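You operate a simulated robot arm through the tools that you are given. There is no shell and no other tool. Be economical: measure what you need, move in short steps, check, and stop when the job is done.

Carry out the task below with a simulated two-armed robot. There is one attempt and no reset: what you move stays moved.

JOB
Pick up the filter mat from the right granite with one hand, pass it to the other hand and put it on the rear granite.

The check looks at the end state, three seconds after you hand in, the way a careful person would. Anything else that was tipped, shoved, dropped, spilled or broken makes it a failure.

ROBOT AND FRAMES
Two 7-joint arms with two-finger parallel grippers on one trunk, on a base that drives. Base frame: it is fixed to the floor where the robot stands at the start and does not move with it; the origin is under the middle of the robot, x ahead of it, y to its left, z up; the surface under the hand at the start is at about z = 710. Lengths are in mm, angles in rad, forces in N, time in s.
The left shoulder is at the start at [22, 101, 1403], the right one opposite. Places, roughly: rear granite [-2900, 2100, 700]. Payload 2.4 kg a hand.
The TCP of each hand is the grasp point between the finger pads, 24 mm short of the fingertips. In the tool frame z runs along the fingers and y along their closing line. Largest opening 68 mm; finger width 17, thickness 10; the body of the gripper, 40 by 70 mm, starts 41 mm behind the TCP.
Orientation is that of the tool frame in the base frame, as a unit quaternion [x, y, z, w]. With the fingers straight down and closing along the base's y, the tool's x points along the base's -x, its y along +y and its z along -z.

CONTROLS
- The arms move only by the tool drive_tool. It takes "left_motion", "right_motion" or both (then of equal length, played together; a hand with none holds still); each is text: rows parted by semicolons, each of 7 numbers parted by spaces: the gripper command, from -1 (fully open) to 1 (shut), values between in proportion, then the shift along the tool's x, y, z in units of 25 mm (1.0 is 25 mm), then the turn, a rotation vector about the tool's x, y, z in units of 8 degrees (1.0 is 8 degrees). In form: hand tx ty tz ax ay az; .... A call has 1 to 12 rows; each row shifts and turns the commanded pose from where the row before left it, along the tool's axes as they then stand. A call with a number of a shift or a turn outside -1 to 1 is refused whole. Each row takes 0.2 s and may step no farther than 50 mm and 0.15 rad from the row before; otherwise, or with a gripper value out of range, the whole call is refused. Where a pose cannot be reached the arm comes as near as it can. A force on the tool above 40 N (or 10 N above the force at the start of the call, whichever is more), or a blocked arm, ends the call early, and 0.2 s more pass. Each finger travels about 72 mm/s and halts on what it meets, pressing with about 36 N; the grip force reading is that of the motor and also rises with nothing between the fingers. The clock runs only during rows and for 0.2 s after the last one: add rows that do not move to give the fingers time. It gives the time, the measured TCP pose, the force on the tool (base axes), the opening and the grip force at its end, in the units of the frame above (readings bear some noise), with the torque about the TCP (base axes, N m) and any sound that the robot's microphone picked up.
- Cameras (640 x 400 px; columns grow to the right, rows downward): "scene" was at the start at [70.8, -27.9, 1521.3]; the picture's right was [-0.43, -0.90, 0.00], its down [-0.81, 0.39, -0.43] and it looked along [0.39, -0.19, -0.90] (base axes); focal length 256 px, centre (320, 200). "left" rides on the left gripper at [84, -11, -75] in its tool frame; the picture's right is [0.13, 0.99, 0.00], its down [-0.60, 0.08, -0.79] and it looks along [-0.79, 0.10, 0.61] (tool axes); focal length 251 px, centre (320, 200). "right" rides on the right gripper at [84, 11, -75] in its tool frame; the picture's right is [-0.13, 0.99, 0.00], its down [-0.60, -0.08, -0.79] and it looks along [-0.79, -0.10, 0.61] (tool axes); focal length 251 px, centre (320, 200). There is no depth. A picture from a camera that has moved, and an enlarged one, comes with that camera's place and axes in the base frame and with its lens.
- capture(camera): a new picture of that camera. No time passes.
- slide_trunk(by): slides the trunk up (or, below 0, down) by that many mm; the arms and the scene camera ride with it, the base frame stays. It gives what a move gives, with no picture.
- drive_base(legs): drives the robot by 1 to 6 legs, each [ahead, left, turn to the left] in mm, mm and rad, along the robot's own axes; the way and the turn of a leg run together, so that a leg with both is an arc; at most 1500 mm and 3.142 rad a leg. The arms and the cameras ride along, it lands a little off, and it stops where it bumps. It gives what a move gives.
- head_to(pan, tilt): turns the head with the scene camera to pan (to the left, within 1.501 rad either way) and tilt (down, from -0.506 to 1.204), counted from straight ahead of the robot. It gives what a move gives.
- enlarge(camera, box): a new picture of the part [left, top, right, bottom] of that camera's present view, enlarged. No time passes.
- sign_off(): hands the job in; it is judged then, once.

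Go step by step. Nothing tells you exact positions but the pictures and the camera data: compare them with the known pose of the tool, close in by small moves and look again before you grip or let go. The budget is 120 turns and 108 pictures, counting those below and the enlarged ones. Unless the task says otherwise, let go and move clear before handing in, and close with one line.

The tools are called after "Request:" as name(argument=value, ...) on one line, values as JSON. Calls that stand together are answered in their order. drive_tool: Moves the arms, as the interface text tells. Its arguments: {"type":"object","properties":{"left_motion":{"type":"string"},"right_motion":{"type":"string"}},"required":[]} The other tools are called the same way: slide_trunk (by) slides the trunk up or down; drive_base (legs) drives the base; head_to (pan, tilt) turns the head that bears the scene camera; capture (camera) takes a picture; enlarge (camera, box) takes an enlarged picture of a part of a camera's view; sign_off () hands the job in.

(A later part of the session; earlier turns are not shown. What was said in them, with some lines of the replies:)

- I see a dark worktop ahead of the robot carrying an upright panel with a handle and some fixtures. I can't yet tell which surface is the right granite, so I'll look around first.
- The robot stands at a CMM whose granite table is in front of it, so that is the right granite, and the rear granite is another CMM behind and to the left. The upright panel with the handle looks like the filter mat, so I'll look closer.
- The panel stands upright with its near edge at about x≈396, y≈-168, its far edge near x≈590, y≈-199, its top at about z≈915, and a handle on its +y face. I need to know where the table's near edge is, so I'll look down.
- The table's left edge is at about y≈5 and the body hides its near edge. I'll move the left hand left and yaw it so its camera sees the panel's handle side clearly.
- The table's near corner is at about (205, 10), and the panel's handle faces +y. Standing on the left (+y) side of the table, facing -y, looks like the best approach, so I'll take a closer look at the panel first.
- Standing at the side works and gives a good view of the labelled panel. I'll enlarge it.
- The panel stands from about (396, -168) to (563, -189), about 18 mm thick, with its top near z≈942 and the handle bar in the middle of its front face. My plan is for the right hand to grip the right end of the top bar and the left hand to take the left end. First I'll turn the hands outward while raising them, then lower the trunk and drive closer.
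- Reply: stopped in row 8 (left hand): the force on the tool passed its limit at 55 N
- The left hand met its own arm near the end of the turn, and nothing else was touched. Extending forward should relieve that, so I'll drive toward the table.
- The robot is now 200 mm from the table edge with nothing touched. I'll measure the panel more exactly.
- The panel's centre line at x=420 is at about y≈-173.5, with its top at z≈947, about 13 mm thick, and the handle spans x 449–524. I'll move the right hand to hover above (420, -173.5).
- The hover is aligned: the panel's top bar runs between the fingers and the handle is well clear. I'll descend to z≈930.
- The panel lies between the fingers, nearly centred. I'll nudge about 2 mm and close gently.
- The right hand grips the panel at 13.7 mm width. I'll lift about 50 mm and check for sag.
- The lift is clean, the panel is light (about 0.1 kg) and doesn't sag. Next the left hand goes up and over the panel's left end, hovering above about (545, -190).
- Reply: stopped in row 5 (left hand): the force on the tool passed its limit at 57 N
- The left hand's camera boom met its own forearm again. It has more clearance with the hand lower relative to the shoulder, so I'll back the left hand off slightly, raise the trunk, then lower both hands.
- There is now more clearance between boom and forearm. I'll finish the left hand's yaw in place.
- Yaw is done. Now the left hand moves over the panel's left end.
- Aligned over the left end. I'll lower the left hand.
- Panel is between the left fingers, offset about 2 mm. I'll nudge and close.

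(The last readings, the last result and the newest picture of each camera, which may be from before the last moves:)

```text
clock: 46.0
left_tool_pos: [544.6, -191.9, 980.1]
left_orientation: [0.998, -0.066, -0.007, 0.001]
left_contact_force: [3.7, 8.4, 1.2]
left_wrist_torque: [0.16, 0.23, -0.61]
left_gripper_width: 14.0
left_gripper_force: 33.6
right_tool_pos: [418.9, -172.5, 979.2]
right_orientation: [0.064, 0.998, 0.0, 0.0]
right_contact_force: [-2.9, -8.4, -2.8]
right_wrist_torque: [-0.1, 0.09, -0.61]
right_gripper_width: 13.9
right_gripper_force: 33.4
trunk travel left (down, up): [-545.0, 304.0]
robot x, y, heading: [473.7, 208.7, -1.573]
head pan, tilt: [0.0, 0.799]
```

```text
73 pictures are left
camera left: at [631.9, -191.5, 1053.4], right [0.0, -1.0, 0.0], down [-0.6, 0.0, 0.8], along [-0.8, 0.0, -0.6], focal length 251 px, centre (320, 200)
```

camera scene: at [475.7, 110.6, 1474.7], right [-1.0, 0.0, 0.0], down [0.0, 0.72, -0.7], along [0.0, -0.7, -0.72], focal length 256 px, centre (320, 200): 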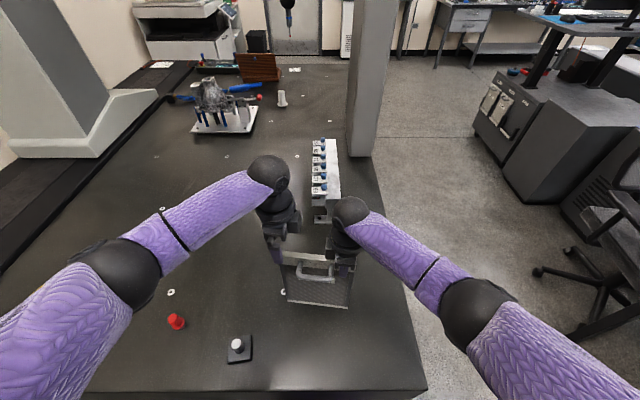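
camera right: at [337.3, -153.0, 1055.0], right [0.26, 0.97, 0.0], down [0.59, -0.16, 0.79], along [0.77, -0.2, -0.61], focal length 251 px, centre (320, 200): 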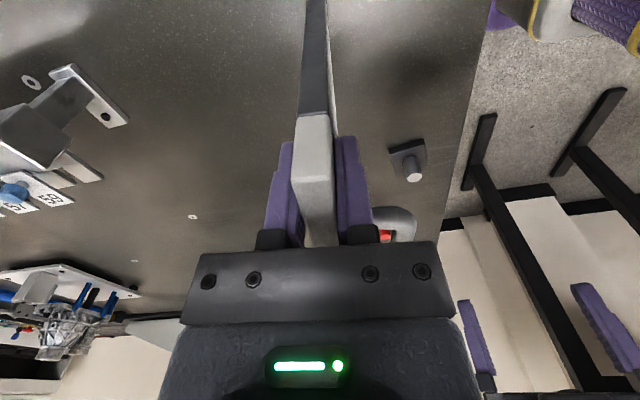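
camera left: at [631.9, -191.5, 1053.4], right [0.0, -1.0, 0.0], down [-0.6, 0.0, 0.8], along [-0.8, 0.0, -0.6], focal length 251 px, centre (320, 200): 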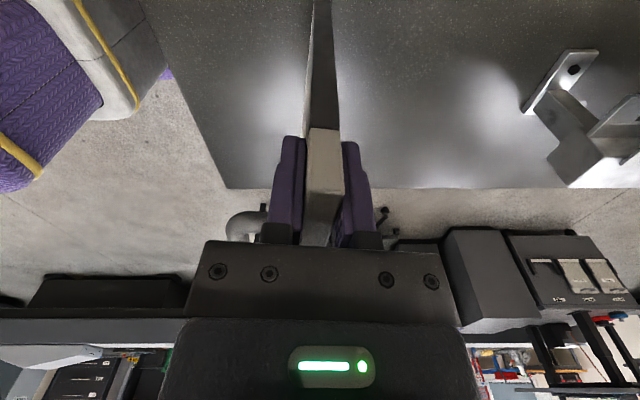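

Both hands hold the panel firmly. I'll open the right hand, wait, then raise it straight up clear.

Request:
drive_tool(left_motion="1 0 0 0 0 0 0; 1 0 0 0 0 0 0; 1 0 0 0 0 0 0; 1 0 0 0 0 0 0; 1 0 0 0 0 0 0; 1 0 0 0 0 0 0; 1 0 0 0 0 0 0; 1 0 0 0 0 0 0; 1 0 0 0 0 0 0; 1 0 0 0 0 0 0", right_motion="0.5 0 0 0 0 0 0; -0.5 0 0 0 0 0 0; -1 0 0 0 0 0 0; -1 0 0 0 0 0 0; -1 0 0 0 0 0 0; -1 0 0 -0.8 0 0 0; -1 0 0 -0.8 0 0 0; -1 0 0 -0.8 0 0 0; -1 0 0 -0.8 0 0 0; -1 0 0 0 0 0 0")

Request:
capture(camera="scene")

```text
clock: 48.2
left_tool_pos: [546.9, -191.7, 980.8]
left_orientation: [0.998, -0.065, -0.006, 0.0]
left_contact_force: [-0.1, -0.1, -0.2]
left_wrist_torque: [-0.03, -0.12, 0.01]
left_gripper_width: 13.7
left_gripper_force: 32.9
right_tool_pos: [418.8, -173.8, 1059.3]
right_orientation: [0.064, 0.998, 0.0, 0.001]
right_contact_force: [0.1, -0.2, 0.3]
right_wrist_torque: [0.0, 0.0, -0.01]
right_gripper_width: 67.9
right_gripper_force: 0.1
trunk travel left (down, up): [-545.0, 304.0]
robot x, y, heading: [475.9, 208.3, -1.573]
head pan, tilt: [0.0, 0.799]
```

```text
72 pictures are left
camera scene: at [475.6, 110.5, 1474.7], right [-1.0, 0.01, 0.0], down [0.0, 0.72, -0.7], along [0.0, -0.7, -0.72], focal length 256 px, centre (320, 200)
```

scene: 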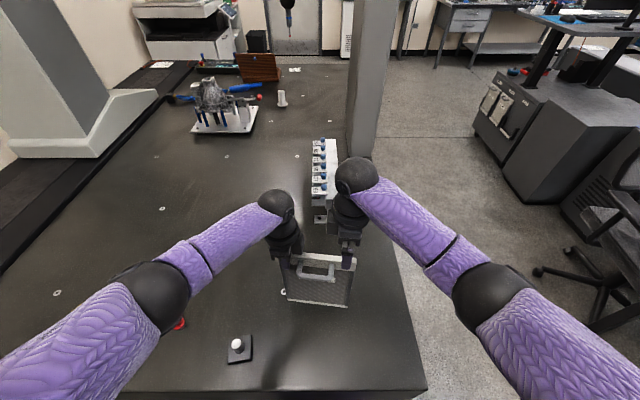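

The handover worked and the left hand alone holds the panel. I'll tuck the right hand back, raise the trunk and back away from the table.

Request:
drive_tool(right_motion="-1 0.4 0.9 0 0 0 0; -1 0.4 0.9 0 0 0 0; -1 0.4 0.9 0 0 0 0; -1 0.4 0.9 0 0 0 0; -1 0.4 0.9 0 0 0 0; -1 0.4 0.9 0 0 0 0")

Request:
slide_trunk(by=130)

Request:
drive_base(legs=[[-360, 0, 0]])

Request:
capture(camera="scene")

Request:
head_to(pan=-1.4, tilt=0.4)

Request:
capture(camera="scene")

```text
clock: 49.6
left_tool_pos: [546.4, -191.3, 981.1]
left_orientation: [0.998, -0.065, -0.006, 0.001]
left_contact_force: [-0.4, -0.3, -0.7]
left_wrist_torque: [-0.05, -0.12, -0.02]
left_gripper_width: 13.8
left_gripper_force: 33.6
right_tool_pos: [376.5, -29.8, 1060.2]
right_orientation: [0.065, 0.998, -0.001, 0.0]
right_contact_force: [0.2, 0.4, -0.1]
right_wrist_torque: [0.01, -0.02, 0.02]
right_gripper_width: 67.9
right_gripper_force: 0.1
trunk travel left (down, up): [-545.0, 304.0]
robot x, y, heading: [474.4, 208.8, -1.576]
head pan, tilt: [0.0, 0.799]
```

```text
clock: 51.2
left_tool_pos: [547.6, -193.8, 1110.8]
left_orientation: [0.998, -0.066, -0.008, 0.001]
left_contact_force: [0.4, -0.5, -0.3]
left_wrist_torque: [0.02, -0.11, 0.0]
left_gripper_width: 13.7
left_gripper_force: 33.5
right_tool_pos: [376.9, -32.4, 1188.2]
right_orientation: [0.064, 0.998, 0.001, 0.0]
right_contact_force: [0.7, 0.4, 0.8]
right_wrist_torque: [0.02, 0.01, -0.01]
right_gripper_width: 67.8
right_gripper_force: 0.0
trunk travel left (down, up): [-675.0, 174.0]
robot x, y, heading: [471.6, 210.4, -1.575]
head pan, tilt: [0.0, 0.799]
```

```text
clock: 53.5
left_tool_pos: [547.2, 169.7, 1110.7]
left_orientation: [0.998, -0.065, -0.007, 0.001]
left_contact_force: [0.2, -0.3, -2.4]
left_wrist_torque: [-0.03, -0.13, -0.01]
left_gripper_width: 13.7
left_gripper_force: 33.3
right_tool_pos: [379.7, 330.8, 1188.6]
right_orientation: [0.065, 0.998, 0.0, 0.0]
right_contact_force: [0.3, -0.5, -1.1]
right_wrist_torque: [-0.01, 0.01, 0.0]
right_gripper_width: 67.9
right_gripper_force: 0.1
trunk travel left (down, up): [-675.0, 174.0]
robot x, y, heading: [476.9, 569.2, -1.575]
head pan, tilt: [0.0, 0.799]
```

```text
71 pictures are left
camera scene: at [477.4, 478.7, 1604.9], right [-1.0, 0.01, 0.0], down [0.0, 0.72, -0.7], along [0.0, -0.7, -0.72], focal length 256 px, centre (320, 200)
```

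scene: 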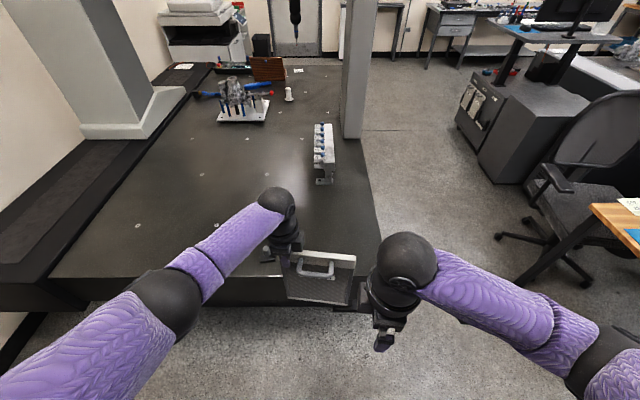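

```text
clock: 55.0
left_tool_pos: [547.6, 170.9, 1109.2]
left_orientation: [0.998, -0.066, -0.006, 0.001]
left_contact_force: [0.8, -0.4, -1.5]
left_wrist_torque: [-0.01, -0.08, 0.04]
left_gripper_width: 13.4
left_gripper_force: 33.8
right_tool_pos: [378.9, 330.1, 1190.3]
right_orientation: [0.065, 0.998, 0.0, 0.0]
right_contact_force: [0.1, 0.1, 0.1]
right_wrist_torque: [-0.01, 0.01, -0.01]
right_gripper_width: 68.3
right_gripper_force: 0.0
trunk travel left (down, up): [-675.0, 174.0]
robot x, y, heading: [473.3, 574.5, -1.576]
head pan, tilt: [-1.4, 0.4]
```

```text
70 pictures are left
camera scene: at [386.5, 543.1, 1640.0], right [-0.17, 0.99, 0.0], down [0.38, 0.06, -0.92], along [-0.91, -0.15, -0.39], focal length 256 px, centre (320, 200)
```

scene: 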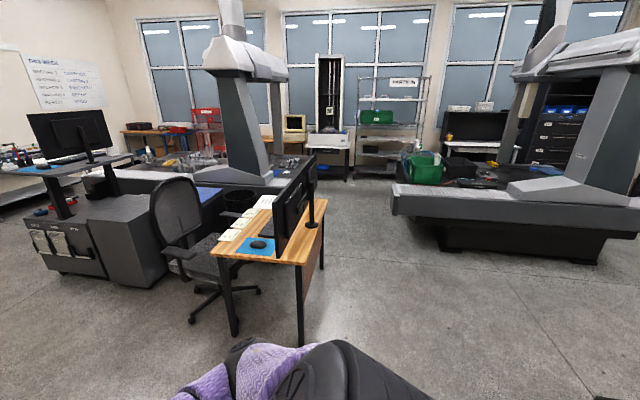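

Behind the robot is the rear CMM, with its rail and bridge leg on the side facing me. I'll turn to face -x, drive part of the way along y≈600 past the desk, and look again.

Request:
drive_base(legs=[[0, 0, -1.566], [1500, 0, 0]])

Request:
head_to(pan=-0.5, tilt=0.3)

Request:
capture(camera="scene")

```text
clock: 66.1
left_tool_pos: [-1404.4, 443.9, 1109.8]
left_orientation: [-0.672, 0.74, 0.006, 0.004]
left_contact_force: [0.0, -0.6, -1.2]
left_wrist_torque: [-0.12, 0.03, 0.03]
left_gripper_width: 13.9
left_gripper_force: 33.5
right_tool_pos: [-1249.1, 617.4, 1188.6]
right_orientation: [0.74, 0.673, -0.001, -0.001]
right_contact_force: [-0.4, 0.4, 0.5]
right_wrist_torque: [-0.01, -0.01, -0.01]
right_gripper_width: 67.9
right_gripper_force: 0.0
trunk travel left (down, up): [-675.0, 174.0]
robot x, y, heading: [-1003.4, 532.6, -3.112]
head pan, tilt: [-1.4, 0.4]
```

```text
clock: 67.3
left_tool_pos: [-1404.8, 443.8, 1110.3]
left_orientation: [-0.672, 0.74, 0.005, 0.005]
left_contact_force: [0.4, 0.2, -1.1]
left_wrist_torque: [-0.11, 0.0, 0.02]
left_gripper_width: 13.6
left_gripper_force: 33.8
right_tool_pos: [-1250.2, 618.7, 1190.0]
right_orientation: [0.739, 0.674, 0.001, 0.0]
right_contact_force: [0.6, -0.3, -0.6]
right_wrist_torque: [0.01, 0.0, 0.0]
right_gripper_width: 67.9
right_gripper_force: 0.1
trunk travel left (down, up): [-675.0, 174.0]
robot x, y, heading: [-1003.5, 531.8, -3.11]
head pan, tilt: [-0.499, 0.3]
```

```text
69 pictures are left
camera scene: at [-1097.7, 571.4, 1649.2], right [0.45, 0.89, 0.0], down [0.26, -0.13, -0.96], along [-0.85, 0.43, -0.3], focal length 256 px, centre (320, 200)
```

scene: 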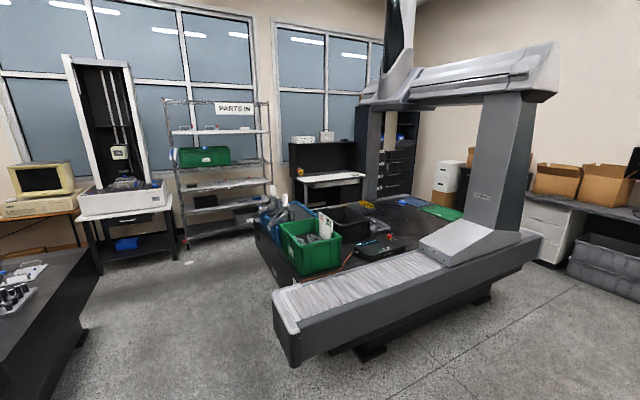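

The rear granite spans roughly x from -3600 to -2200 and y from 1060 to 3100, with boxes near its front edge and the rail on my side. I'll zoom in to find free space.

Request:
enlarge(camera="scene", box=[230, 170, 490, 330])

```text
2.46 times, centred on (360, 250) of scene
camera zoom: at [-1097.7, 571.4, 1649.2], right [0.45, 0.89, 0.0], down [0.26, -0.13, -0.96], along [-0.85, 0.43, -0.3], focal length 629 px, centre (222, 77)
```

zoom: 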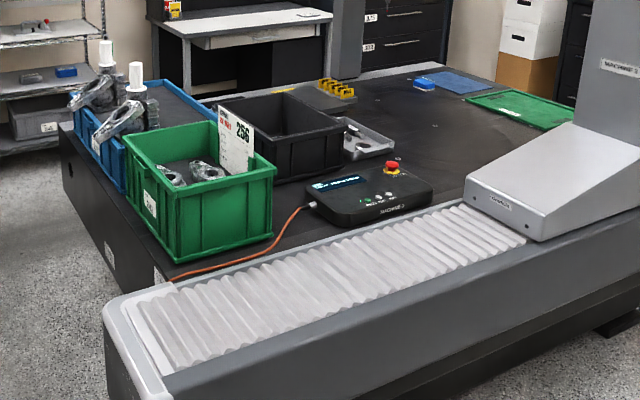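

The front edge is crowded with a green crate, a blue crate and a black box, and the middle is open. I'll drive along the aisle to look at the granite from its front side.

Request:
drive_base(legs=[[0, 0, -0.03], [1500, 70, 0], [0, 0, -0.8]])

Request:
head_to(pan=-0.5, tilt=0.4)

Request:
capture(camera="scene")

Request:
head_to(pan=0.5, tilt=0.4)

Request:
capture(camera="scene")

```text
refused: leg 2 is longer than a leg can be; nothing moved
```

```text
clock: 68.0
left_tool_pos: [-1403.5, 443.3, 1111.1]
left_orientation: [-0.672, 0.74, 0.006, 0.005]
left_contact_force: [-0.6, -0.2, -1.3]
left_wrist_torque: [-0.09, 0.02, 0.0]
left_gripper_width: 13.3
left_gripper_force: 33.6
right_tool_pos: [-1250.2, 619.1, 1188.8]
right_orientation: [0.739, 0.673, 0.0, 0.001]
right_contact_force: [0.3, -0.4, -0.9]
right_wrist_torque: [-0.04, 0.02, 0.05]
right_gripper_width: 67.8
right_gripper_force: 0.2
trunk travel left (down, up): [-675.0, 174.0]
robot x, y, heading: [-1005.9, 528.4, -3.115]
head pan, tilt: [-0.499, 0.4]
```

```text
67 pictures are left
camera scene: at [-1097.1, 571.0, 1640.0], right [0.45, 0.89, 0.0], down [0.35, -0.18, -0.92], along [-0.82, 0.42, -0.39], focal length 256 px, centre (320, 200)
```

scene: 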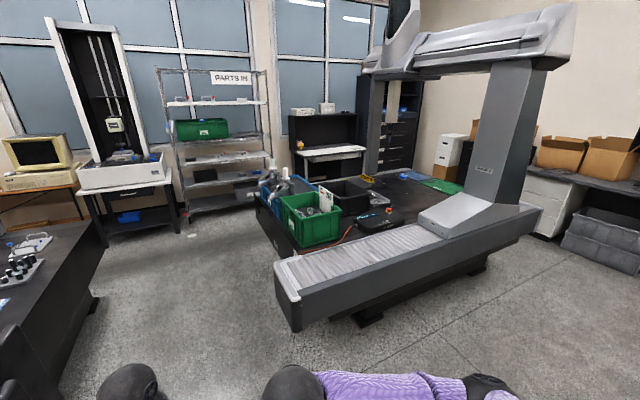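

```text
clock: 69.3
left_tool_pos: [-1404.6, 443.4, 1110.0]
left_orientation: [-0.672, 0.74, 0.006, 0.004]
left_contact_force: [1.4, -0.2, -1.5]
left_wrist_torque: [-0.07, 0.04, 0.01]
left_gripper_width: 13.4
left_gripper_force: 33.8
right_tool_pos: [-1250.4, 619.1, 1188.3]
right_orientation: [0.74, 0.673, 0.0, 0.0]
right_contact_force: [-0.8, -0.3, -0.5]
right_wrist_torque: [0.01, 0.0, 0.01]
right_gripper_width: 67.8
right_gripper_force: 0.1
trunk travel left (down, up): [-675.0, 174.0]
robot x, y, heading: [-1003.2, 532.3, -3.112]
head pan, tilt: [0.499, 0.4]
```

```text
66 pictures are left
camera scene: at [-1094.5, 482.4, 1640.0], right [-0.5, 0.86, 0.0], down [0.34, 0.2, -0.92], along [-0.8, -0.46, -0.39], focal length 256 px, centre (320, 200)
```

scene: 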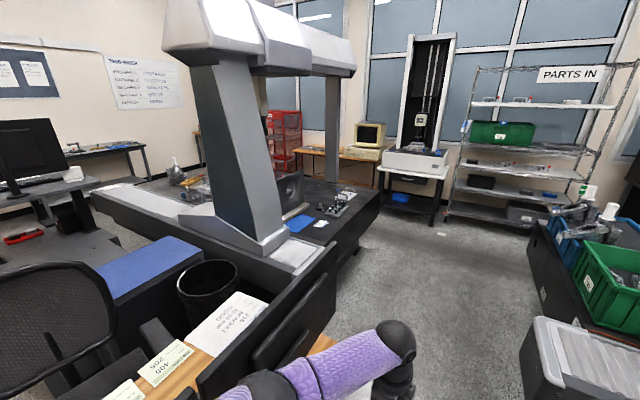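

Leg 2 was too long, so nothing moved. My left elbow passes close to a monitor, so I'll first sidestep away from the desk and then drive in shorter legs.

Request:
drive_base(legs=[[0, -140, -0.03], [750, 0, 0], [600, 190, 0]])

Request:
head_to(pan=-0.9, tilt=0.45)

Request:
capture(camera="scene")

```text
clock: 77.4
left_tool_pos: [-2758.2, 426.0, 1109.6]
left_orientation: [-0.656, 0.755, 0.006, 0.004]
left_contact_force: [-0.2, 0.0, -2.1]
left_wrist_torque: [-0.1, 0.03, -0.02]
left_gripper_width: 13.8
left_gripper_force: 34.4
right_tool_pos: [-2597.6, 592.3, 1189.0]
right_orientation: [0.754, 0.657, 0.001, 0.0]
right_contact_force: [0.4, -0.3, 0.1]
right_wrist_torque: [-0.02, 0.01, 0.01]
right_gripper_width: 67.9
right_gripper_force: 0.1
trunk travel left (down, up): [-675.0, 174.0]
robot x, y, heading: [-2357.9, 494.8, 3.126]
head pan, tilt: [0.499, 0.4]
```

```text
clock: 78.9
left_tool_pos: [-2758.2, 425.4, 1110.3]
left_orientation: [-0.656, 0.755, 0.006, 0.004]
left_contact_force: [0.6, -0.2, -1.8]
left_wrist_torque: [-0.07, 0.06, -0.01]
left_gripper_width: 14.0
left_gripper_force: 33.7
right_tool_pos: [-2597.4, 592.4, 1189.1]
right_orientation: [0.754, 0.657, 0.0, 0.0]
right_contact_force: [0.6, 0.1, -0.6]
right_wrist_torque: [-0.02, 0.0, 0.02]
right_gripper_width: 67.8
right_gripper_force: 0.2
trunk travel left (down, up): [-675.0, 174.0]
robot x, y, heading: [-2352.3, 490.4, 3.129]
head pan, tilt: [-0.901, 0.45]
```

```text
65 pictures are left
camera scene: at [-2421.9, 566.0, 1635.3], right [0.79, 0.61, 0.0], down [0.27, -0.34, -0.9], along [-0.55, 0.71, -0.44], focal length 256 px, centre (320, 200)
```

scene: 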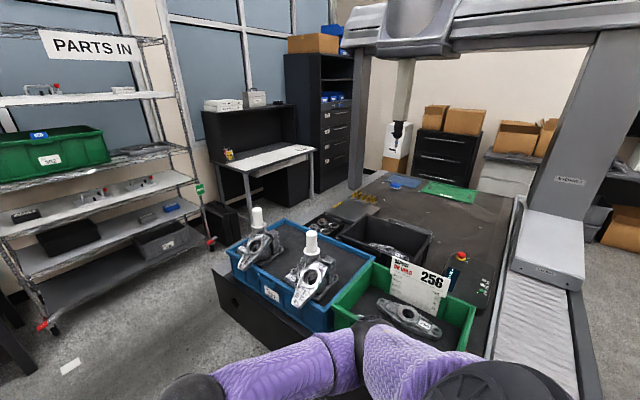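

I'll turn to face the granite's front edge and look down at it.

Request:
drive_base(legs=[[0, 0, -1.555], [0, 450, 0]])

Request:
head_to(pan=0, tilt=0.6)

Request:
capture(camera="scene")

```text
clock: 85.3
left_tool_pos: [-2888.3, 881.0, 1111.1]
left_orientation: [0.049, 0.999, 0.002, 0.006]
left_contact_force: [-0.8, 0.1, -1.2]
left_wrist_torque: [-0.01, 0.1, 0.01]
left_gripper_width: 13.6
left_gripper_force: 33.8
right_tool_pos: [-2715.3, 725.4, 1188.9]
right_orientation: [0.999, -0.049, 0.0, 0.0]
right_contact_force: [0.4, 1.2, 0.4]
right_wrist_torque: [-0.01, -0.01, 0.01]
right_gripper_width: 67.9
right_gripper_force: 0.1
trunk travel left (down, up): [-675.0, 174.0]
robot x, y, heading: [-2804.3, 479.2, 1.598]
head pan, tilt: [-0.901, 0.45]
```

```text
clock: 86.5
left_tool_pos: [-2887.7, 881.4, 1109.8]
left_orientation: [0.05, 0.999, 0.001, 0.007]
left_contact_force: [0.1, -0.2, -1.2]
left_wrist_torque: [0.04, 0.11, 0.02]
left_gripper_width: 13.5
left_gripper_force: 33.9
right_tool_pos: [-2713.6, 724.5, 1189.3]
right_orientation: [0.999, -0.049, -0.001, 0.0]
right_contact_force: [-0.3, -0.4, -0.1]
right_wrist_torque: [0.01, -0.02, 0.04]
right_gripper_width: 67.9
right_gripper_force: 0.0
trunk travel left (down, up): [-675.0, 174.0]
robot x, y, heading: [-2805.5, 480.1, 1.602]
head pan, tilt: [0.0, 0.6]
```

```text
64 pictures are left
camera scene: at [-2802.9, 580.5, 1621.8], right [1.0, 0.03, 0.0], down [0.01, -0.56, -0.82], along [-0.02, 0.82, -0.57], focal length 256 px, centre (320, 200)
```

scene: 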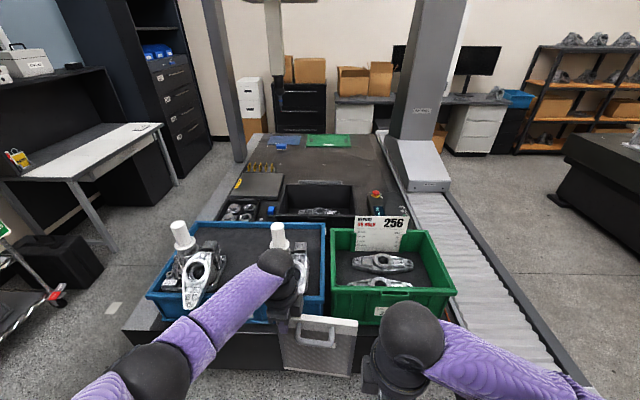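

The front of the granite is full, but along its left (-x) edge, behind the blue crate, there's a free strip about 115 mm wide at x≈-3500 to -3385, y≈1600–2300. I'll pull the left hand in a bit and go round to that side.

Request:
drive_tool(left_motion="1 0 -0.5 0 0 0 0; 1 0 -0.7 0 0 0 0; 1 0 -0.8 0 0 0 0; 1 0 -0.8 0 0 0 0; 1 0 -0.7 0 0 0 0; 1 0 -0.5 0 0 0 0; 1 0 0 0 0 0 0")

Request:
drive_base(legs=[[0, 1150, 0]])

Request:
capture(camera="scene")

```text
clock: 88.1
left_tool_pos: [-2897.1, 781.9, 1109.9]
left_orientation: [0.05, 0.999, 0.002, 0.008]
left_contact_force: [-0.2, -0.9, -2.3]
left_wrist_torque: [0.03, 0.09, -0.01]
left_gripper_width: 13.5
left_gripper_force: 33.1
right_tool_pos: [-2714.1, 726.3, 1189.2]
right_orientation: [0.999, -0.049, 0.0, 0.0]
right_contact_force: [-0.2, 0.0, 1.2]
right_wrist_torque: [0.03, 0.01, -0.01]
right_gripper_width: 68.0
right_gripper_force: 0.1
trunk travel left (down, up): [-675.0, 174.0]
robot x, y, heading: [-2804.1, 479.7, 1.602]
head pan, tilt: [0.0, 0.6]
```

```text
clock: 93.9
left_tool_pos: [-4032.5, 744.9, 1110.9]
left_orientation: [0.044, 0.999, 0.001, 0.007]
left_contact_force: [-0.1, -0.9, -2.0]
left_wrist_torque: [0.02, 0.09, 0.01]
left_gripper_width: 13.6
left_gripper_force: 33.5
right_tool_pos: [-3847.6, 689.9, 1187.9]
right_orientation: [0.999, -0.043, 0.0, 0.0]
right_contact_force: [-0.8, 0.1, 0.3]
right_wrist_torque: [-0.03, 0.03, -0.03]
right_gripper_width: 68.0
right_gripper_force: 0.1
trunk travel left (down, up): [-675.0, 174.0]
robot x, y, heading: [-3933.3, 448.6, 1.609]
head pan, tilt: [0.0, 0.6]
```

```text
63 pictures are left
camera scene: at [-3935.0, 543.3, 1621.8], right [1.0, 0.04, 0.0], down [0.02, -0.56, -0.82], along [-0.03, 0.82, -0.57], focal length 256 px, centre (320, 200)
```

scene: 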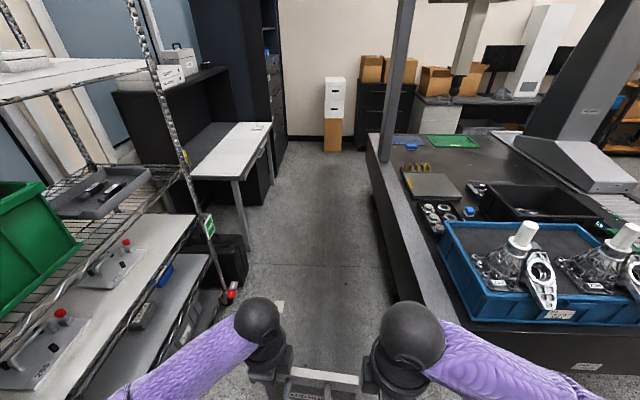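

The left aisle is clear, about 1 m wide, and the granite's left strip at x≈-3515 to -3375 is free. I'll turn to face +x and check before sidestepping up the aisle.

Request:
drive_base(legs=[[0, 40, 0], [0, 0, -1.609]])

Request:
capture(camera="scene")

```text
clock: 98.7
left_tool_pos: [-3669.5, 529.6, 1110.3]
left_orientation: [0.75, 0.662, -0.004, 0.006]
left_contact_force: [-0.1, 1.1, -1.5]
left_wrist_torque: [0.12, -0.03, -0.01]
left_gripper_width: 13.7
left_gripper_force: 33.3
right_tool_pos: [-3729.8, 347.4, 1189.0]
right_orientation: [-0.662, 0.749, 0.0, 0.0]
right_contact_force: [0.0, -0.2, 0.6]
right_wrist_torque: [0.0, 0.0, 0.02]
right_gripper_width: 68.1
right_gripper_force: 0.2
trunk travel left (down, up): [-675.0, 174.0]
robot x, y, heading: [-3971.8, 442.9, 0.0]
head pan, tilt: [0.0, 0.6]
```

```text
62 pictures are left
camera scene: at [-3870.2, 441.8, 1621.8], right [0.0, -1.0, 0.0], down [-0.57, 0.0, -0.82], along [0.82, 0.0, -0.57], focal length 256 px, centre (320, 200)
```

scene: 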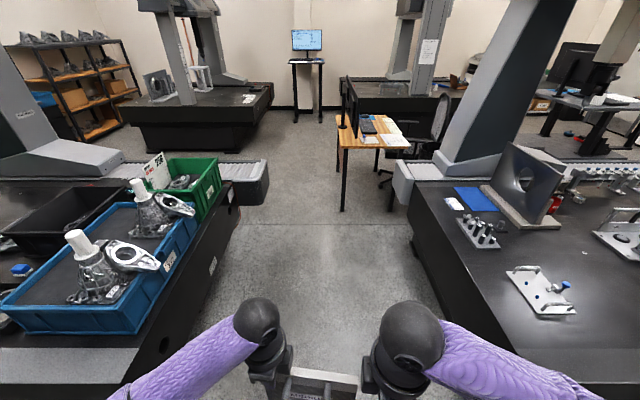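

Heading is zero and I have clearance. Now I'll sidestep left up the aisle.

Request:
drive_base(legs=[[0, 700, 0], [0, 580, 0]])

Request:
head_to(pan=0, tilt=0.9)

Request:
capture(camera="scene")

```text
clock: 105.5
left_tool_pos: [-3668.5, 1823.7, 1110.6]
left_orientation: [0.751, 0.66, -0.004, 0.006]
left_contact_force: [0.5, 0.7, -1.1]
left_wrist_torque: [0.06, 0.0, -0.02]
left_gripper_width: 13.6
left_gripper_force: 33.8
right_tool_pos: [-3731.3, 1642.3, 1189.8]
right_orientation: [-0.66, 0.752, -0.001, -0.002]
right_contact_force: [-0.3, 0.6, -0.9]
right_wrist_torque: [-0.06, -0.02, 0.0]
right_gripper_width: 68.2
right_gripper_force: 0.1
trunk travel left (down, up): [-675.0, 174.0]
robot x, y, heading: [-3976.6, 1738.6, -0.006]
head pan, tilt: [0.0, 0.6]
```

```text
clock: 106.3
left_tool_pos: [-3670.0, 1823.0, 1110.6]
left_orientation: [0.752, 0.659, -0.004, 0.007]
left_contact_force: [-0.1, 1.0, -0.7]
left_wrist_torque: [0.09, 0.0, -0.01]
left_gripper_width: 13.6
left_gripper_force: 33.6
right_tool_pos: [-3731.7, 1642.4, 1188.9]
right_orientation: [-0.659, 0.752, 0.0, 0.0]
right_contact_force: [-0.7, 0.1, 0.3]
right_wrist_torque: [0.01, 0.01, -0.01]
right_gripper_width: 68.3
right_gripper_force: 0.1
trunk travel left (down, up): [-675.0, 174.0]
robot x, y, heading: [-3972.7, 1738.7, -0.007]
head pan, tilt: [0.0, 0.901]
```

```text
61 pictures are left
camera scene: at [-3882.9, 1737.0, 1597.0], right [-0.01, -1.0, 0.0], down [-0.78, 0.0, -0.62], along [0.62, 0.0, -0.78], focal length 256 px, centre (320, 200)
```

scene: 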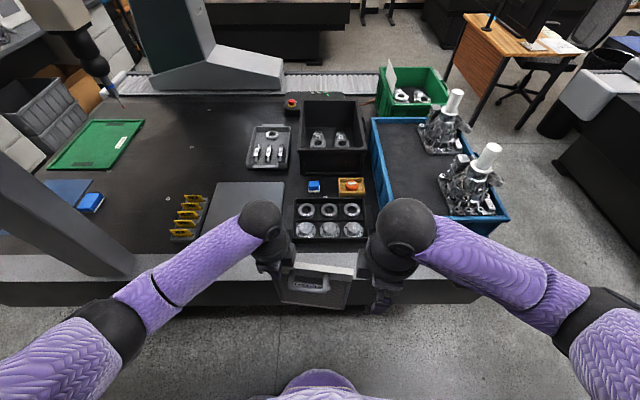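

There's a lighter band along the granite's near edge, and I need to know what it is. I'll enlarge.

Request:
enlarge(camera="scene", box=[60, 150, 280, 310])

Request:
enlarge(camera="scene", box=[270, 170, 520, 320])

Request:
capture(camera="left")

Request:
capture(camera="right")

```text
2.50 times, centred on (170, 230) of scene
camera zoom: at [-3882.9, 1737.0, 1597.0], right [-0.01, -1.0, 0.0], down [-0.78, 0.0, -0.62], along [0.62, 0.0, -0.78], focal length 639 px, centre (695, 125)
```

zoom: 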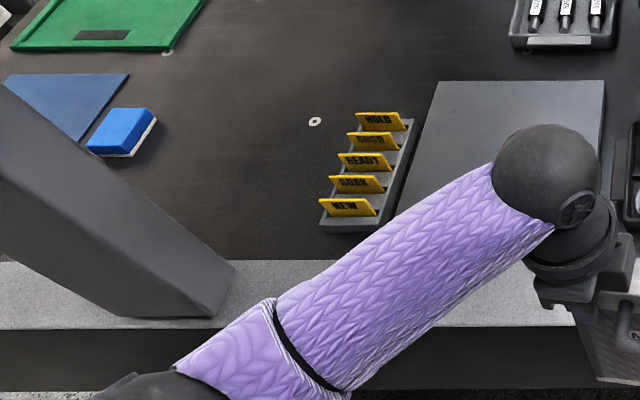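

```text
2.56 times, centred on (395, 245) of scene
camera zoom: at [-3882.9, 1737.0, 1597.0], right [-0.01, -1.0, 0.0], down [-0.78, 0.0, -0.62], along [0.62, 0.0, -0.78], focal length 654 px, centre (128, 85)
```

zoom: 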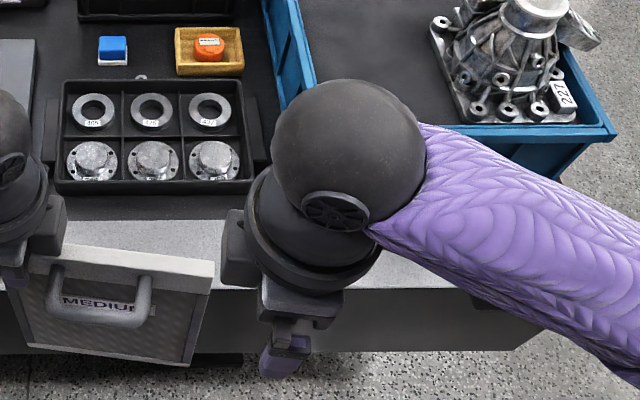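

```text
58 pictures are left
camera left: at [-3669.2, 1909.5, 1183.5], right [1.0, 0.0, 0.0], down [0.0, -0.6, 0.8], along [0.0, -0.8, -0.6], focal length 251 px, centre (320, 200)
```

left: 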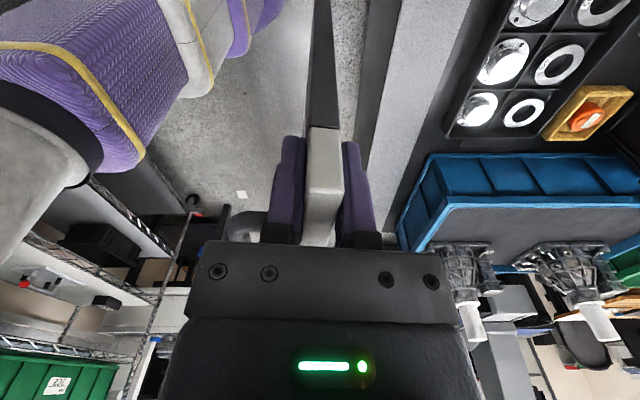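

```text
57 pictures are left
camera right: at [-3753.6, 1559.0, 1264.9], right [-0.97, 0.26, 0.0], down [0.16, 0.59, 0.79], along [0.2, 0.77, -0.61], focal length 251 px, centre (320, 200)
```

right: 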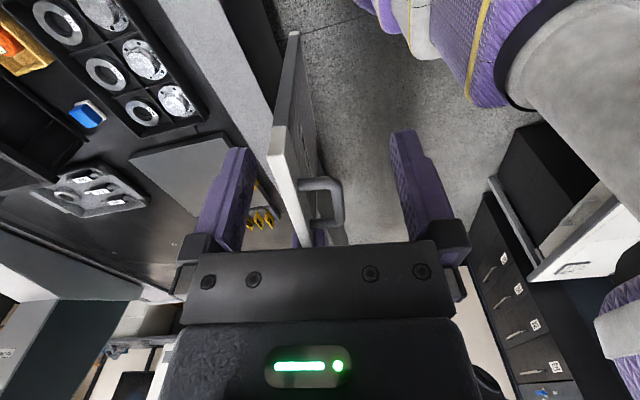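

The lighter band is the bridge leg's ground lane on the same granite. Beyond it a free dark band lies at x≈-3440 to -3395, in front of the parts tray, and I'll stand the panel there. I'll move closer, square the panel to the edge and lower the trunk.

Request:
drive_base(legs=[[160, 0, 0.006]])

Request:
slide_trunk(by=-130)

Request:
drive_tool(left_motion="1 0 0 0 0 0 -0.47; 1 0 0 0 0 0 -0.47; 1 0 0 0 0 0 0")

Request:
capture(camera="scene")

Request:
capture(camera="left")

```text
clock: 107.7
left_tool_pos: [-3508.1, 1824.8, 1111.1]
left_orientation: [0.75, 0.662, -0.004, 0.006]
left_contact_force: [0.4, -1.2, -2.3]
left_wrist_torque: [0.11, 0.0, 0.01]
left_gripper_width: 13.6
left_gripper_force: 33.7
right_tool_pos: [-3568.8, 1642.7, 1189.4]
right_orientation: [-0.662, 0.749, 0.001, -0.001]
right_contact_force: [0.3, -0.4, 0.6]
right_wrist_torque: [0.02, 0.0, -0.04]
right_gripper_width: 68.2
right_gripper_force: 0.1
trunk travel left (down, up): [-675.0, 174.0]
robot x, y, heading: [-3810.3, 1738.3, -0.001]
head pan, tilt: [0.0, 0.901]
```

```text
clock: 109.3
left_tool_pos: [-3509.2, 1823.7, 981.2]
left_orientation: [0.75, 0.662, -0.004, 0.006]
left_contact_force: [-0.2, -0.5, -2.0]
left_wrist_torque: [0.09, -0.04, -0.02]
left_gripper_width: 13.8
left_gripper_force: 33.9
right_tool_pos: [-3569.8, 1643.0, 1060.3]
right_orientation: [-0.661, 0.75, 0.0, 0.0]
right_contact_force: [0.7, -0.1, -1.1]
right_wrist_torque: [0.01, 0.07, 0.0]
right_gripper_width: 68.3
right_gripper_force: 0.0
trunk travel left (down, up): [-545.0, 304.0]
robot x, y, heading: [-3810.9, 1741.4, 0.005]
head pan, tilt: [0.0, 0.901]
```

```text
clock: 110.1
left_tool_pos: [-3508.7, 1824.4, 979.5]
left_orientation: [0.705, 0.709, -0.004, 0.006]
left_contact_force: [0.3, 0.7, -1.2]
left_wrist_torque: [0.1, 0.0, 0.0]
left_gripper_width: 13.8
left_gripper_force: 33.8
right_tool_pos: [-3570.7, 1644.0, 1059.3]
right_orientation: [-0.661, 0.75, 0.0, 0.0]
right_contact_force: [0.1, 0.9, -0.8]
right_wrist_torque: [0.01, -0.03, 0.0]
right_gripper_width: 67.8
right_gripper_force: 0.0
trunk travel left (down, up): [-545.0, 304.0]
robot x, y, heading: [-3812.4, 1740.6, -0.0]
head pan, tilt: [0.0, 0.901]
```

```text
56 pictures are left
camera scene: at [-3716.4, 1737.0, 1466.8], right [0.0, -1.0, 0.0], down [-0.78, 0.0, -0.62], along [0.62, 0.0, -0.78], focal length 256 px, centre (320, 200)
```

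scene: 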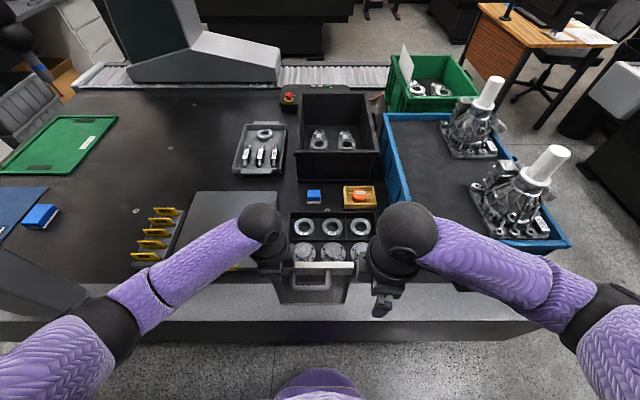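

```text
55 pictures are left
camera left: at [-3520.3, 1909.9, 1053.0], right [0.99, 0.14, 0.0], down [0.08, -0.59, 0.8], along [0.11, -0.79, -0.6], focal length 251 px, centre (320, 200)
```

left: 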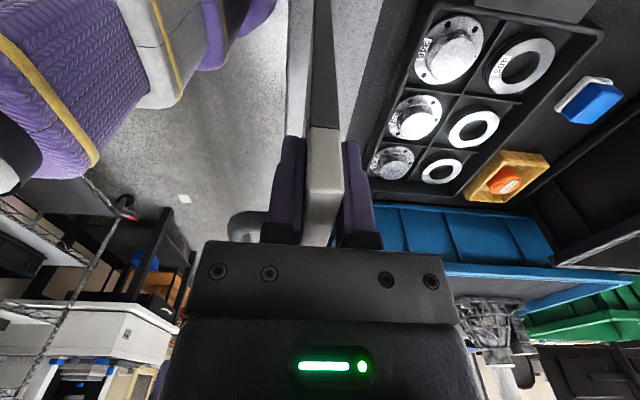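

Measured from the left camera, the dark band runs x≈-3439 to -3390. I'll move the panel forward to x≈-3419.

Request:
drive_tool(left_motion="1 0 0.5 0 0 0 0; 1 0 0.8 0 0 0 0; 1 0 0.9 0 0 0 0; 1 0 0.8 0 0 0 0; 1 0 0.6 0 0 0 0; 1 0 0 0 0 0 0")

Request:
capture(camera="left")

Request:
enlarge(camera="scene", box=[220, 190, 420, 320])

Request:
capture(camera="right")

```text
clock: 111.5
left_tool_pos: [-3417.3, 1825.9, 979.6]
left_orientation: [0.705, 0.709, -0.004, 0.006]
left_contact_force: [0.0, -0.2, 0.0]
left_wrist_torque: [0.11, 0.0, -0.01]
left_gripper_width: 13.9
left_gripper_force: 33.8
right_tool_pos: [-3570.5, 1642.8, 1059.5]
right_orientation: [-0.662, 0.75, 0.0, 0.0]
right_contact_force: [0.3, 0.0, 0.3]
right_wrist_torque: [-0.03, -0.02, 0.03]
right_gripper_width: 68.1
right_gripper_force: 0.0
trunk travel left (down, up): [-545.0, 304.0]
robot x, y, heading: [-3811.4, 1738.6, -0.002]
head pan, tilt: [0.0, 0.901]
```

```text
54 pictures are left
camera left: at [-3429.9, 1910.7, 1053.6], right [0.99, 0.13, 0.0], down [0.08, -0.59, 0.8], along [0.11, -0.79, -0.6], focal length 251 px, centre (320, 200)
```

left: 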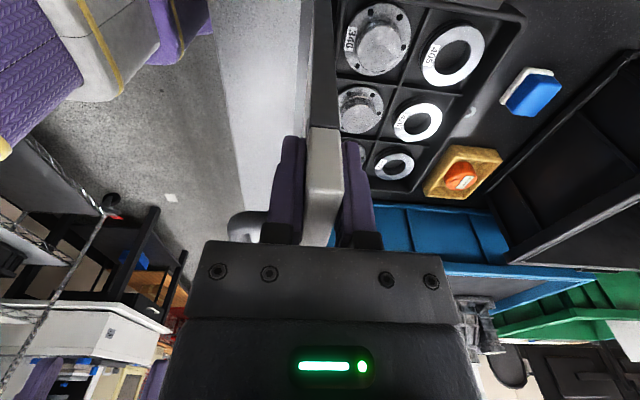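

```text
3.08 times, centred on (320, 255) of scene
camera zoom: at [-3716.4, 1737.0, 1466.8], right [0.0, -1.0, 0.0], down [-0.78, 0.0, -0.62], along [0.62, 0.0, -0.78], focal length 787 px, centre (320, 31)
```

zoom: 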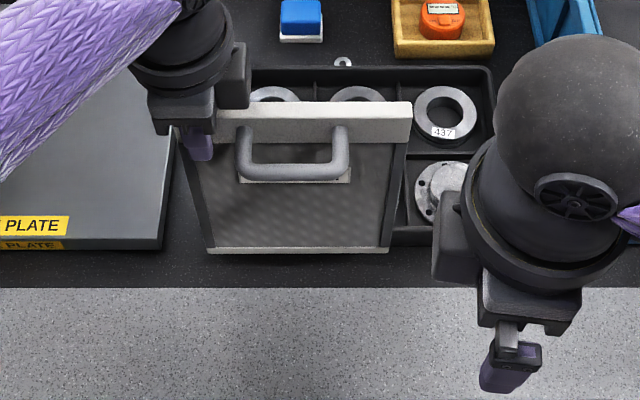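

```text
52 pictures are left
camera right: at [-3591.4, 1559.7, 1134.9], right [-0.97, 0.25, 0.0], down [0.15, 0.59, 0.79], along [0.2, 0.77, -0.61], focal length 251 px, centre (320, 200)
```

right: 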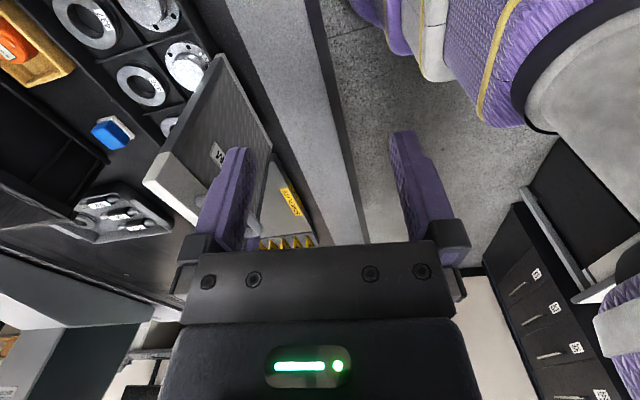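

The panel sits above the dark band, clear of the tray and plate. I'll shift 3 mm toward me and lower most of the way.

Request:
drive_tool(left_motion="1 0 -0.12 0.4 0 0 0; 1 0 0 0.45 0 0 0; 1 0 0 0.4 0 0 0; 1 0 0 0.35 0 0 0; 1 0 0 0 0 0 0")

Request:
enlarge(camera="scene", box=[220, 190, 420, 320])

Request:
enlarge(camera="right", box=[100, 0, 340, 180])

```text
clock: 112.7
left_tool_pos: [-3422.1, 1824.3, 941.1]
left_orientation: [0.705, 0.709, -0.004, 0.006]
left_contact_force: [-0.7, 0.2, -2.2]
left_wrist_torque: [0.11, 0.01, -0.04]
left_gripper_width: 13.6
left_gripper_force: 33.4
right_tool_pos: [-3569.4, 1643.5, 1058.9]
right_orientation: [-0.662, 0.75, 0.0, 0.0]
right_contact_force: [-0.4, 0.5, -0.1]
right_wrist_torque: [0.0, -0.02, 0.01]
right_gripper_width: 68.1
right_gripper_force: 0.1
trunk travel left (down, up): [-545.0, 304.0]
robot x, y, heading: [-3811.2, 1739.5, 0.002]
head pan, tilt: [0.0, 0.901]
```

```text
3.08 times, centred on (320, 255) of scene
camera zoom: at [-3716.3, 1737.0, 1466.8], right [0.0, -1.0, 0.0], down [-0.78, 0.0, -0.62], along [0.62, 0.0, -0.78], focal length 787 px, centre (320, 31)
```

zoom: 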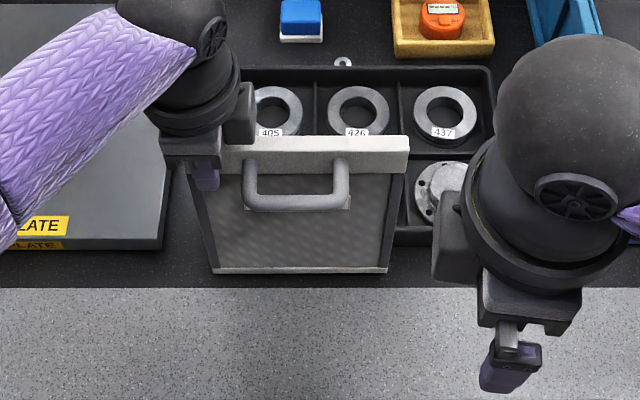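

```text
2.22 times, centred on (220, 90) of right
camera zoom: at [-3591.3, 1559.7, 1134.9], right [-0.97, 0.25, 0.0], down [0.15, 0.59, 0.79], along [0.2, 0.77, -0.61], focal length 559 px, centre (542, 444)
```

zoom: 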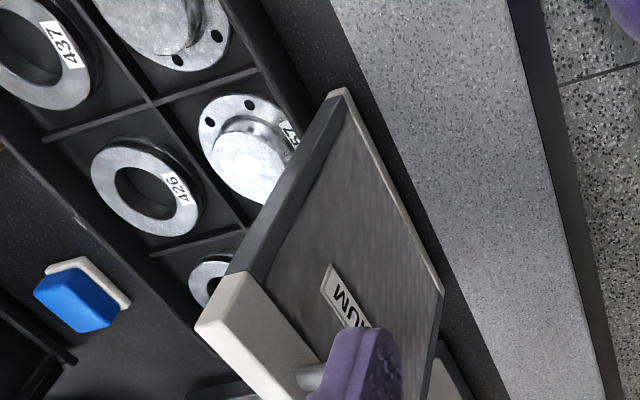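

Still a little above the surface and well placed between the lane and the tray. I'll descend in small steps until the force shows contact.

Request:
drive_tool(left_motion="1 0 0 0.14 0 0 0; 1 0 0 0.14 0 0 0; 1 0 0 0.12 0 0 0; 1 0 0 0 0 0 0")

Request:
enlarge(camera="right", box=[100, 0, 340, 180])

```text
clock: 113.7
left_tool_pos: [-3421.3, 1824.4, 931.1]
left_orientation: [0.705, 0.709, -0.004, 0.006]
left_contact_force: [0.7, 5.9, 14.7]
left_wrist_torque: [-0.8, 0.0, -0.04]
left_gripper_width: 13.6
left_gripper_force: 33.5
right_tool_pos: [-3570.9, 1644.2, 1059.7]
right_orientation: [-0.662, 0.75, 0.0, 0.0]
right_contact_force: [-0.4, -0.6, 1.1]
right_wrist_torque: [-0.01, -0.03, 0.0]
right_gripper_width: 67.7
right_gripper_force: 0.2
trunk travel left (down, up): [-545.0, 304.0]
robot x, y, heading: [-3811.1, 1736.6, 0.001]
head pan, tilt: [0.0, 0.901]
```

```text
2.22 times, centred on (220, 90) of right
camera zoom: at [-3592.1, 1560.4, 1135.4], right [-0.97, 0.25, 0.0], down [0.15, 0.59, 0.79], along [0.2, 0.77, -0.61], focal length 559 px, centre (542, 444)
```

zoom: 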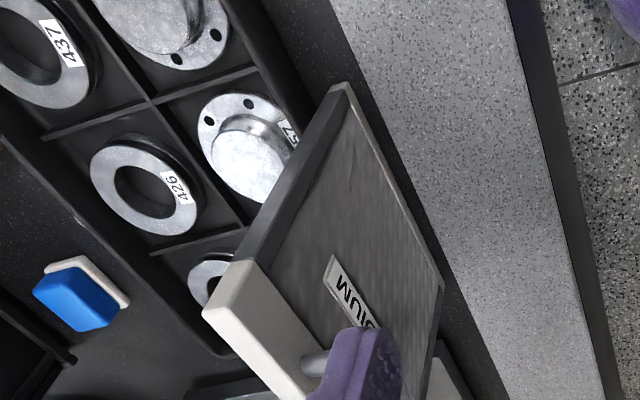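

Contact is felt at about 15 N, distributed along the base. I'll ease up by 1 mm, then open slowly.

Request:
drive_tool(left_motion="1 0 0 -0.04 0 0 0; 0.55 0 0 0 0 0 0; 0.45 0 0 0 0 0 0; 0.2 0 0 0 0 0 0; 0 0 0 0 0 0 0")

Request:
enlarge(camera="scene", box=[220, 190, 420, 320])

Request:
capture(camera="left")

```text
clock: 114.9
left_tool_pos: [-3421.9, 1825.2, 931.9]
left_orientation: [0.706, 0.709, -0.004, 0.005]
left_contact_force: [0.2, -0.3, -0.2]
left_wrist_torque: [0.03, -0.01, -0.01]
left_gripper_width: 33.8
left_gripper_force: 0.1
right_tool_pos: [-3570.5, 1643.2, 1059.3]
right_orientation: [-0.662, 0.75, -0.001, 0.001]
right_contact_force: [-0.2, -0.9, -1.0]
right_wrist_torque: [0.01, 0.01, 0.01]
right_gripper_width: 68.1
right_gripper_force: 0.0
trunk travel left (down, up): [-545.0, 304.0]
robot x, y, heading: [-3809.6, 1734.6, 0.0]
head pan, tilt: [0.0, 0.901]
```

```text
3.08 times, centred on (320, 255) of scene
camera zoom: at [-3716.4, 1736.9, 1466.8], right [0.0, -1.0, 0.0], down [-0.78, 0.0, -0.62], along [0.62, 0.0, -0.78], focal length 787 px, centre (320, 31)
```

zoom: 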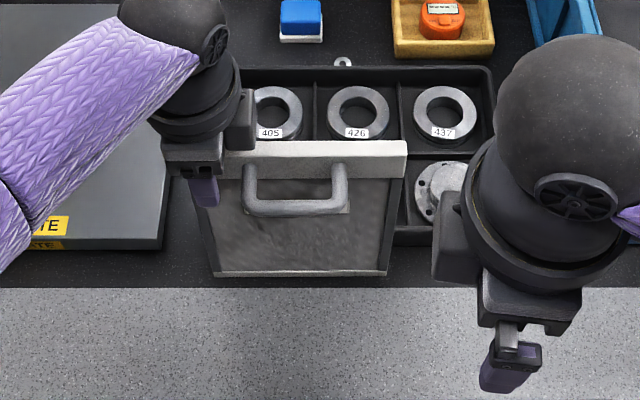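

```text
47 pictures are left
camera left: at [-3433.1, 1909.7, 1004.4], right [0.99, 0.13, 0.0], down [0.08, -0.59, 0.8], along [0.11, -0.79, -0.6], focal length 251 px, centre (320, 200)
```

left: 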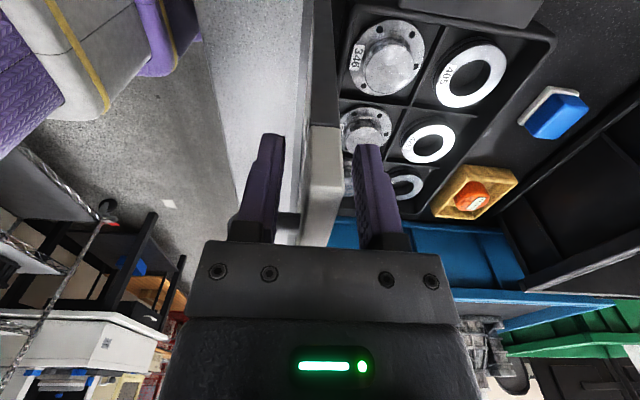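

The panel stands upright on its own between the open fingers. I'll raise the left hand straight up.

Request:
drive_tool(left_motion="-0.3 0 0 0 0 0 0; -0.3 0 0 0 0 0 0; -0.3 0 0 -0.4 0 0 0; -0.3 0 0 -0.8 0 0 0; -0.3 0 0 -0.9 0 0 0; -0.3 0 0 -0.9 0 0 0; -0.3 0 0 -0.9 0 0 0; -0.3 0 0 -0.8 0 0 0")

Request:
capture(camera="scene")

```text
clock: 116.7
left_tool_pos: [-3422.0, 1826.2, 1049.2]
left_orientation: [0.705, 0.709, -0.004, 0.006]
left_contact_force: [-0.2, -0.4, 0.5]
left_wrist_torque: [0.01, -0.03, 0.01]
left_gripper_width: 44.2
left_gripper_force: 0.1
right_tool_pos: [-3571.7, 1644.3, 1059.2]
right_orientation: [-0.662, 0.749, 0.0, 0.0]
right_contact_force: [-1.0, 0.1, 0.4]
right_wrist_torque: [0.03, 0.03, -0.01]
right_gripper_width: 67.9
right_gripper_force: 0.1
trunk travel left (down, up): [-545.0, 304.0]
robot x, y, heading: [-3811.5, 1737.2, -0.005]
head pan, tilt: [0.0, 0.901]
```

```text
46 pictures are left
camera scene: at [-3716.5, 1736.9, 1466.8], right [0.0, -1.0, 0.0], down [-0.78, 0.0, -0.62], along [0.62, 0.0, -0.78], focal length 256 px, centre (320, 200)
```

scene: 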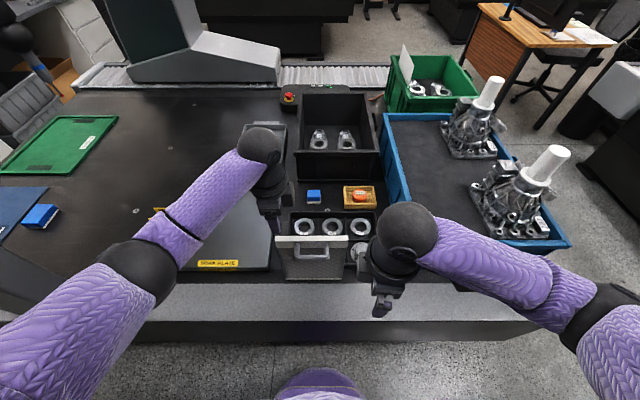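

The left hand is clear above the panel. I'll raise the trunk and back away, then check once more.

Request:
slide_trunk(by=100)

Request:
drive_base(legs=[[-200, 0, 0]])

Request:
enlarge(camera="scene", box=[200, 130, 440, 300])

```text
clock: 118.0
left_tool_pos: [-3421.1, 1825.5, 1148.2]
left_orientation: [0.705, 0.709, -0.004, 0.005]
left_contact_force: [0.8, -0.5, -0.5]
left_wrist_torque: [0.01, 0.02, -0.04]
left_gripper_width: 44.3
left_gripper_force: 0.1
right_tool_pos: [-3569.6, 1643.4, 1159.8]
right_orientation: [-0.662, 0.75, 0.0, 0.0]
right_contact_force: [0.2, 0.0, -0.3]
right_wrist_torque: [0.01, 0.01, 0.01]
right_gripper_width: 68.0
right_gripper_force: 0.1
trunk travel left (down, up): [-645.0, 204.0]
robot x, y, heading: [-3811.9, 1736.7, 0.002]
head pan, tilt: [0.0, 0.901]
```

```text
clock: 119.6
left_tool_pos: [-3616.9, 1825.7, 1150.5]
left_orientation: [0.706, 0.708, -0.004, 0.005]
left_contact_force: [-0.3, -0.4, -0.5]
left_wrist_torque: [0.0, -0.01, 0.0]
left_gripper_width: 44.1
left_gripper_force: 0.1
right_tool_pos: [-3764.6, 1643.4, 1159.8]
right_orientation: [-0.661, 0.751, 0.0, 0.0]
right_contact_force: [-1.5, -0.1, 0.0]
right_wrist_torque: [0.02, -0.03, 0.01]
right_gripper_width: 68.2
right_gripper_force: 0.0
trunk travel left (down, up): [-645.0, 204.0]
robot x, y, heading: [-4003.6, 1741.2, -0.002]
head pan, tilt: [0.0, 0.901]
```

```text
2.35 times, centred on (320, 215) of scene
camera zoom: at [-3916.1, 1737.1, 1567.1], right [0.0, -1.0, 0.0], down [-0.78, 0.0, -0.62], along [0.62, 0.0, -0.78], focal length 602 px, centre (320, 165)
```

zoom: 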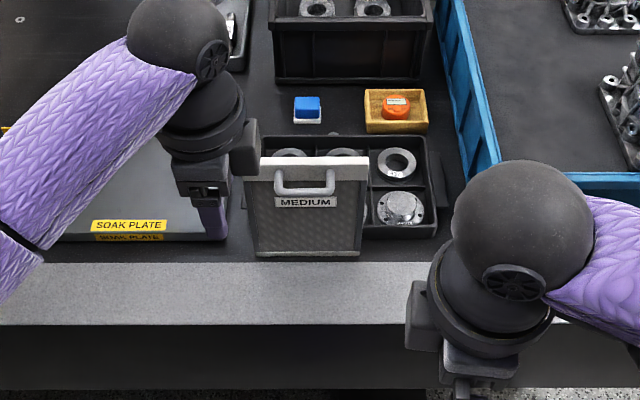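

The panel stands upright on the rear granite, nothing around it was disturbed, and both hands are empty and clear. I'm handing in.

Request:
sign_off()

```text
The job is handed in.
```

I picked up the filter mat from the right granite with the right hand, passed it to the left hand, and stood it upright on the rear granite. I took the upright panel labelled "MEDIUM" to be the filter mat, because nothing else on that granite fitted.
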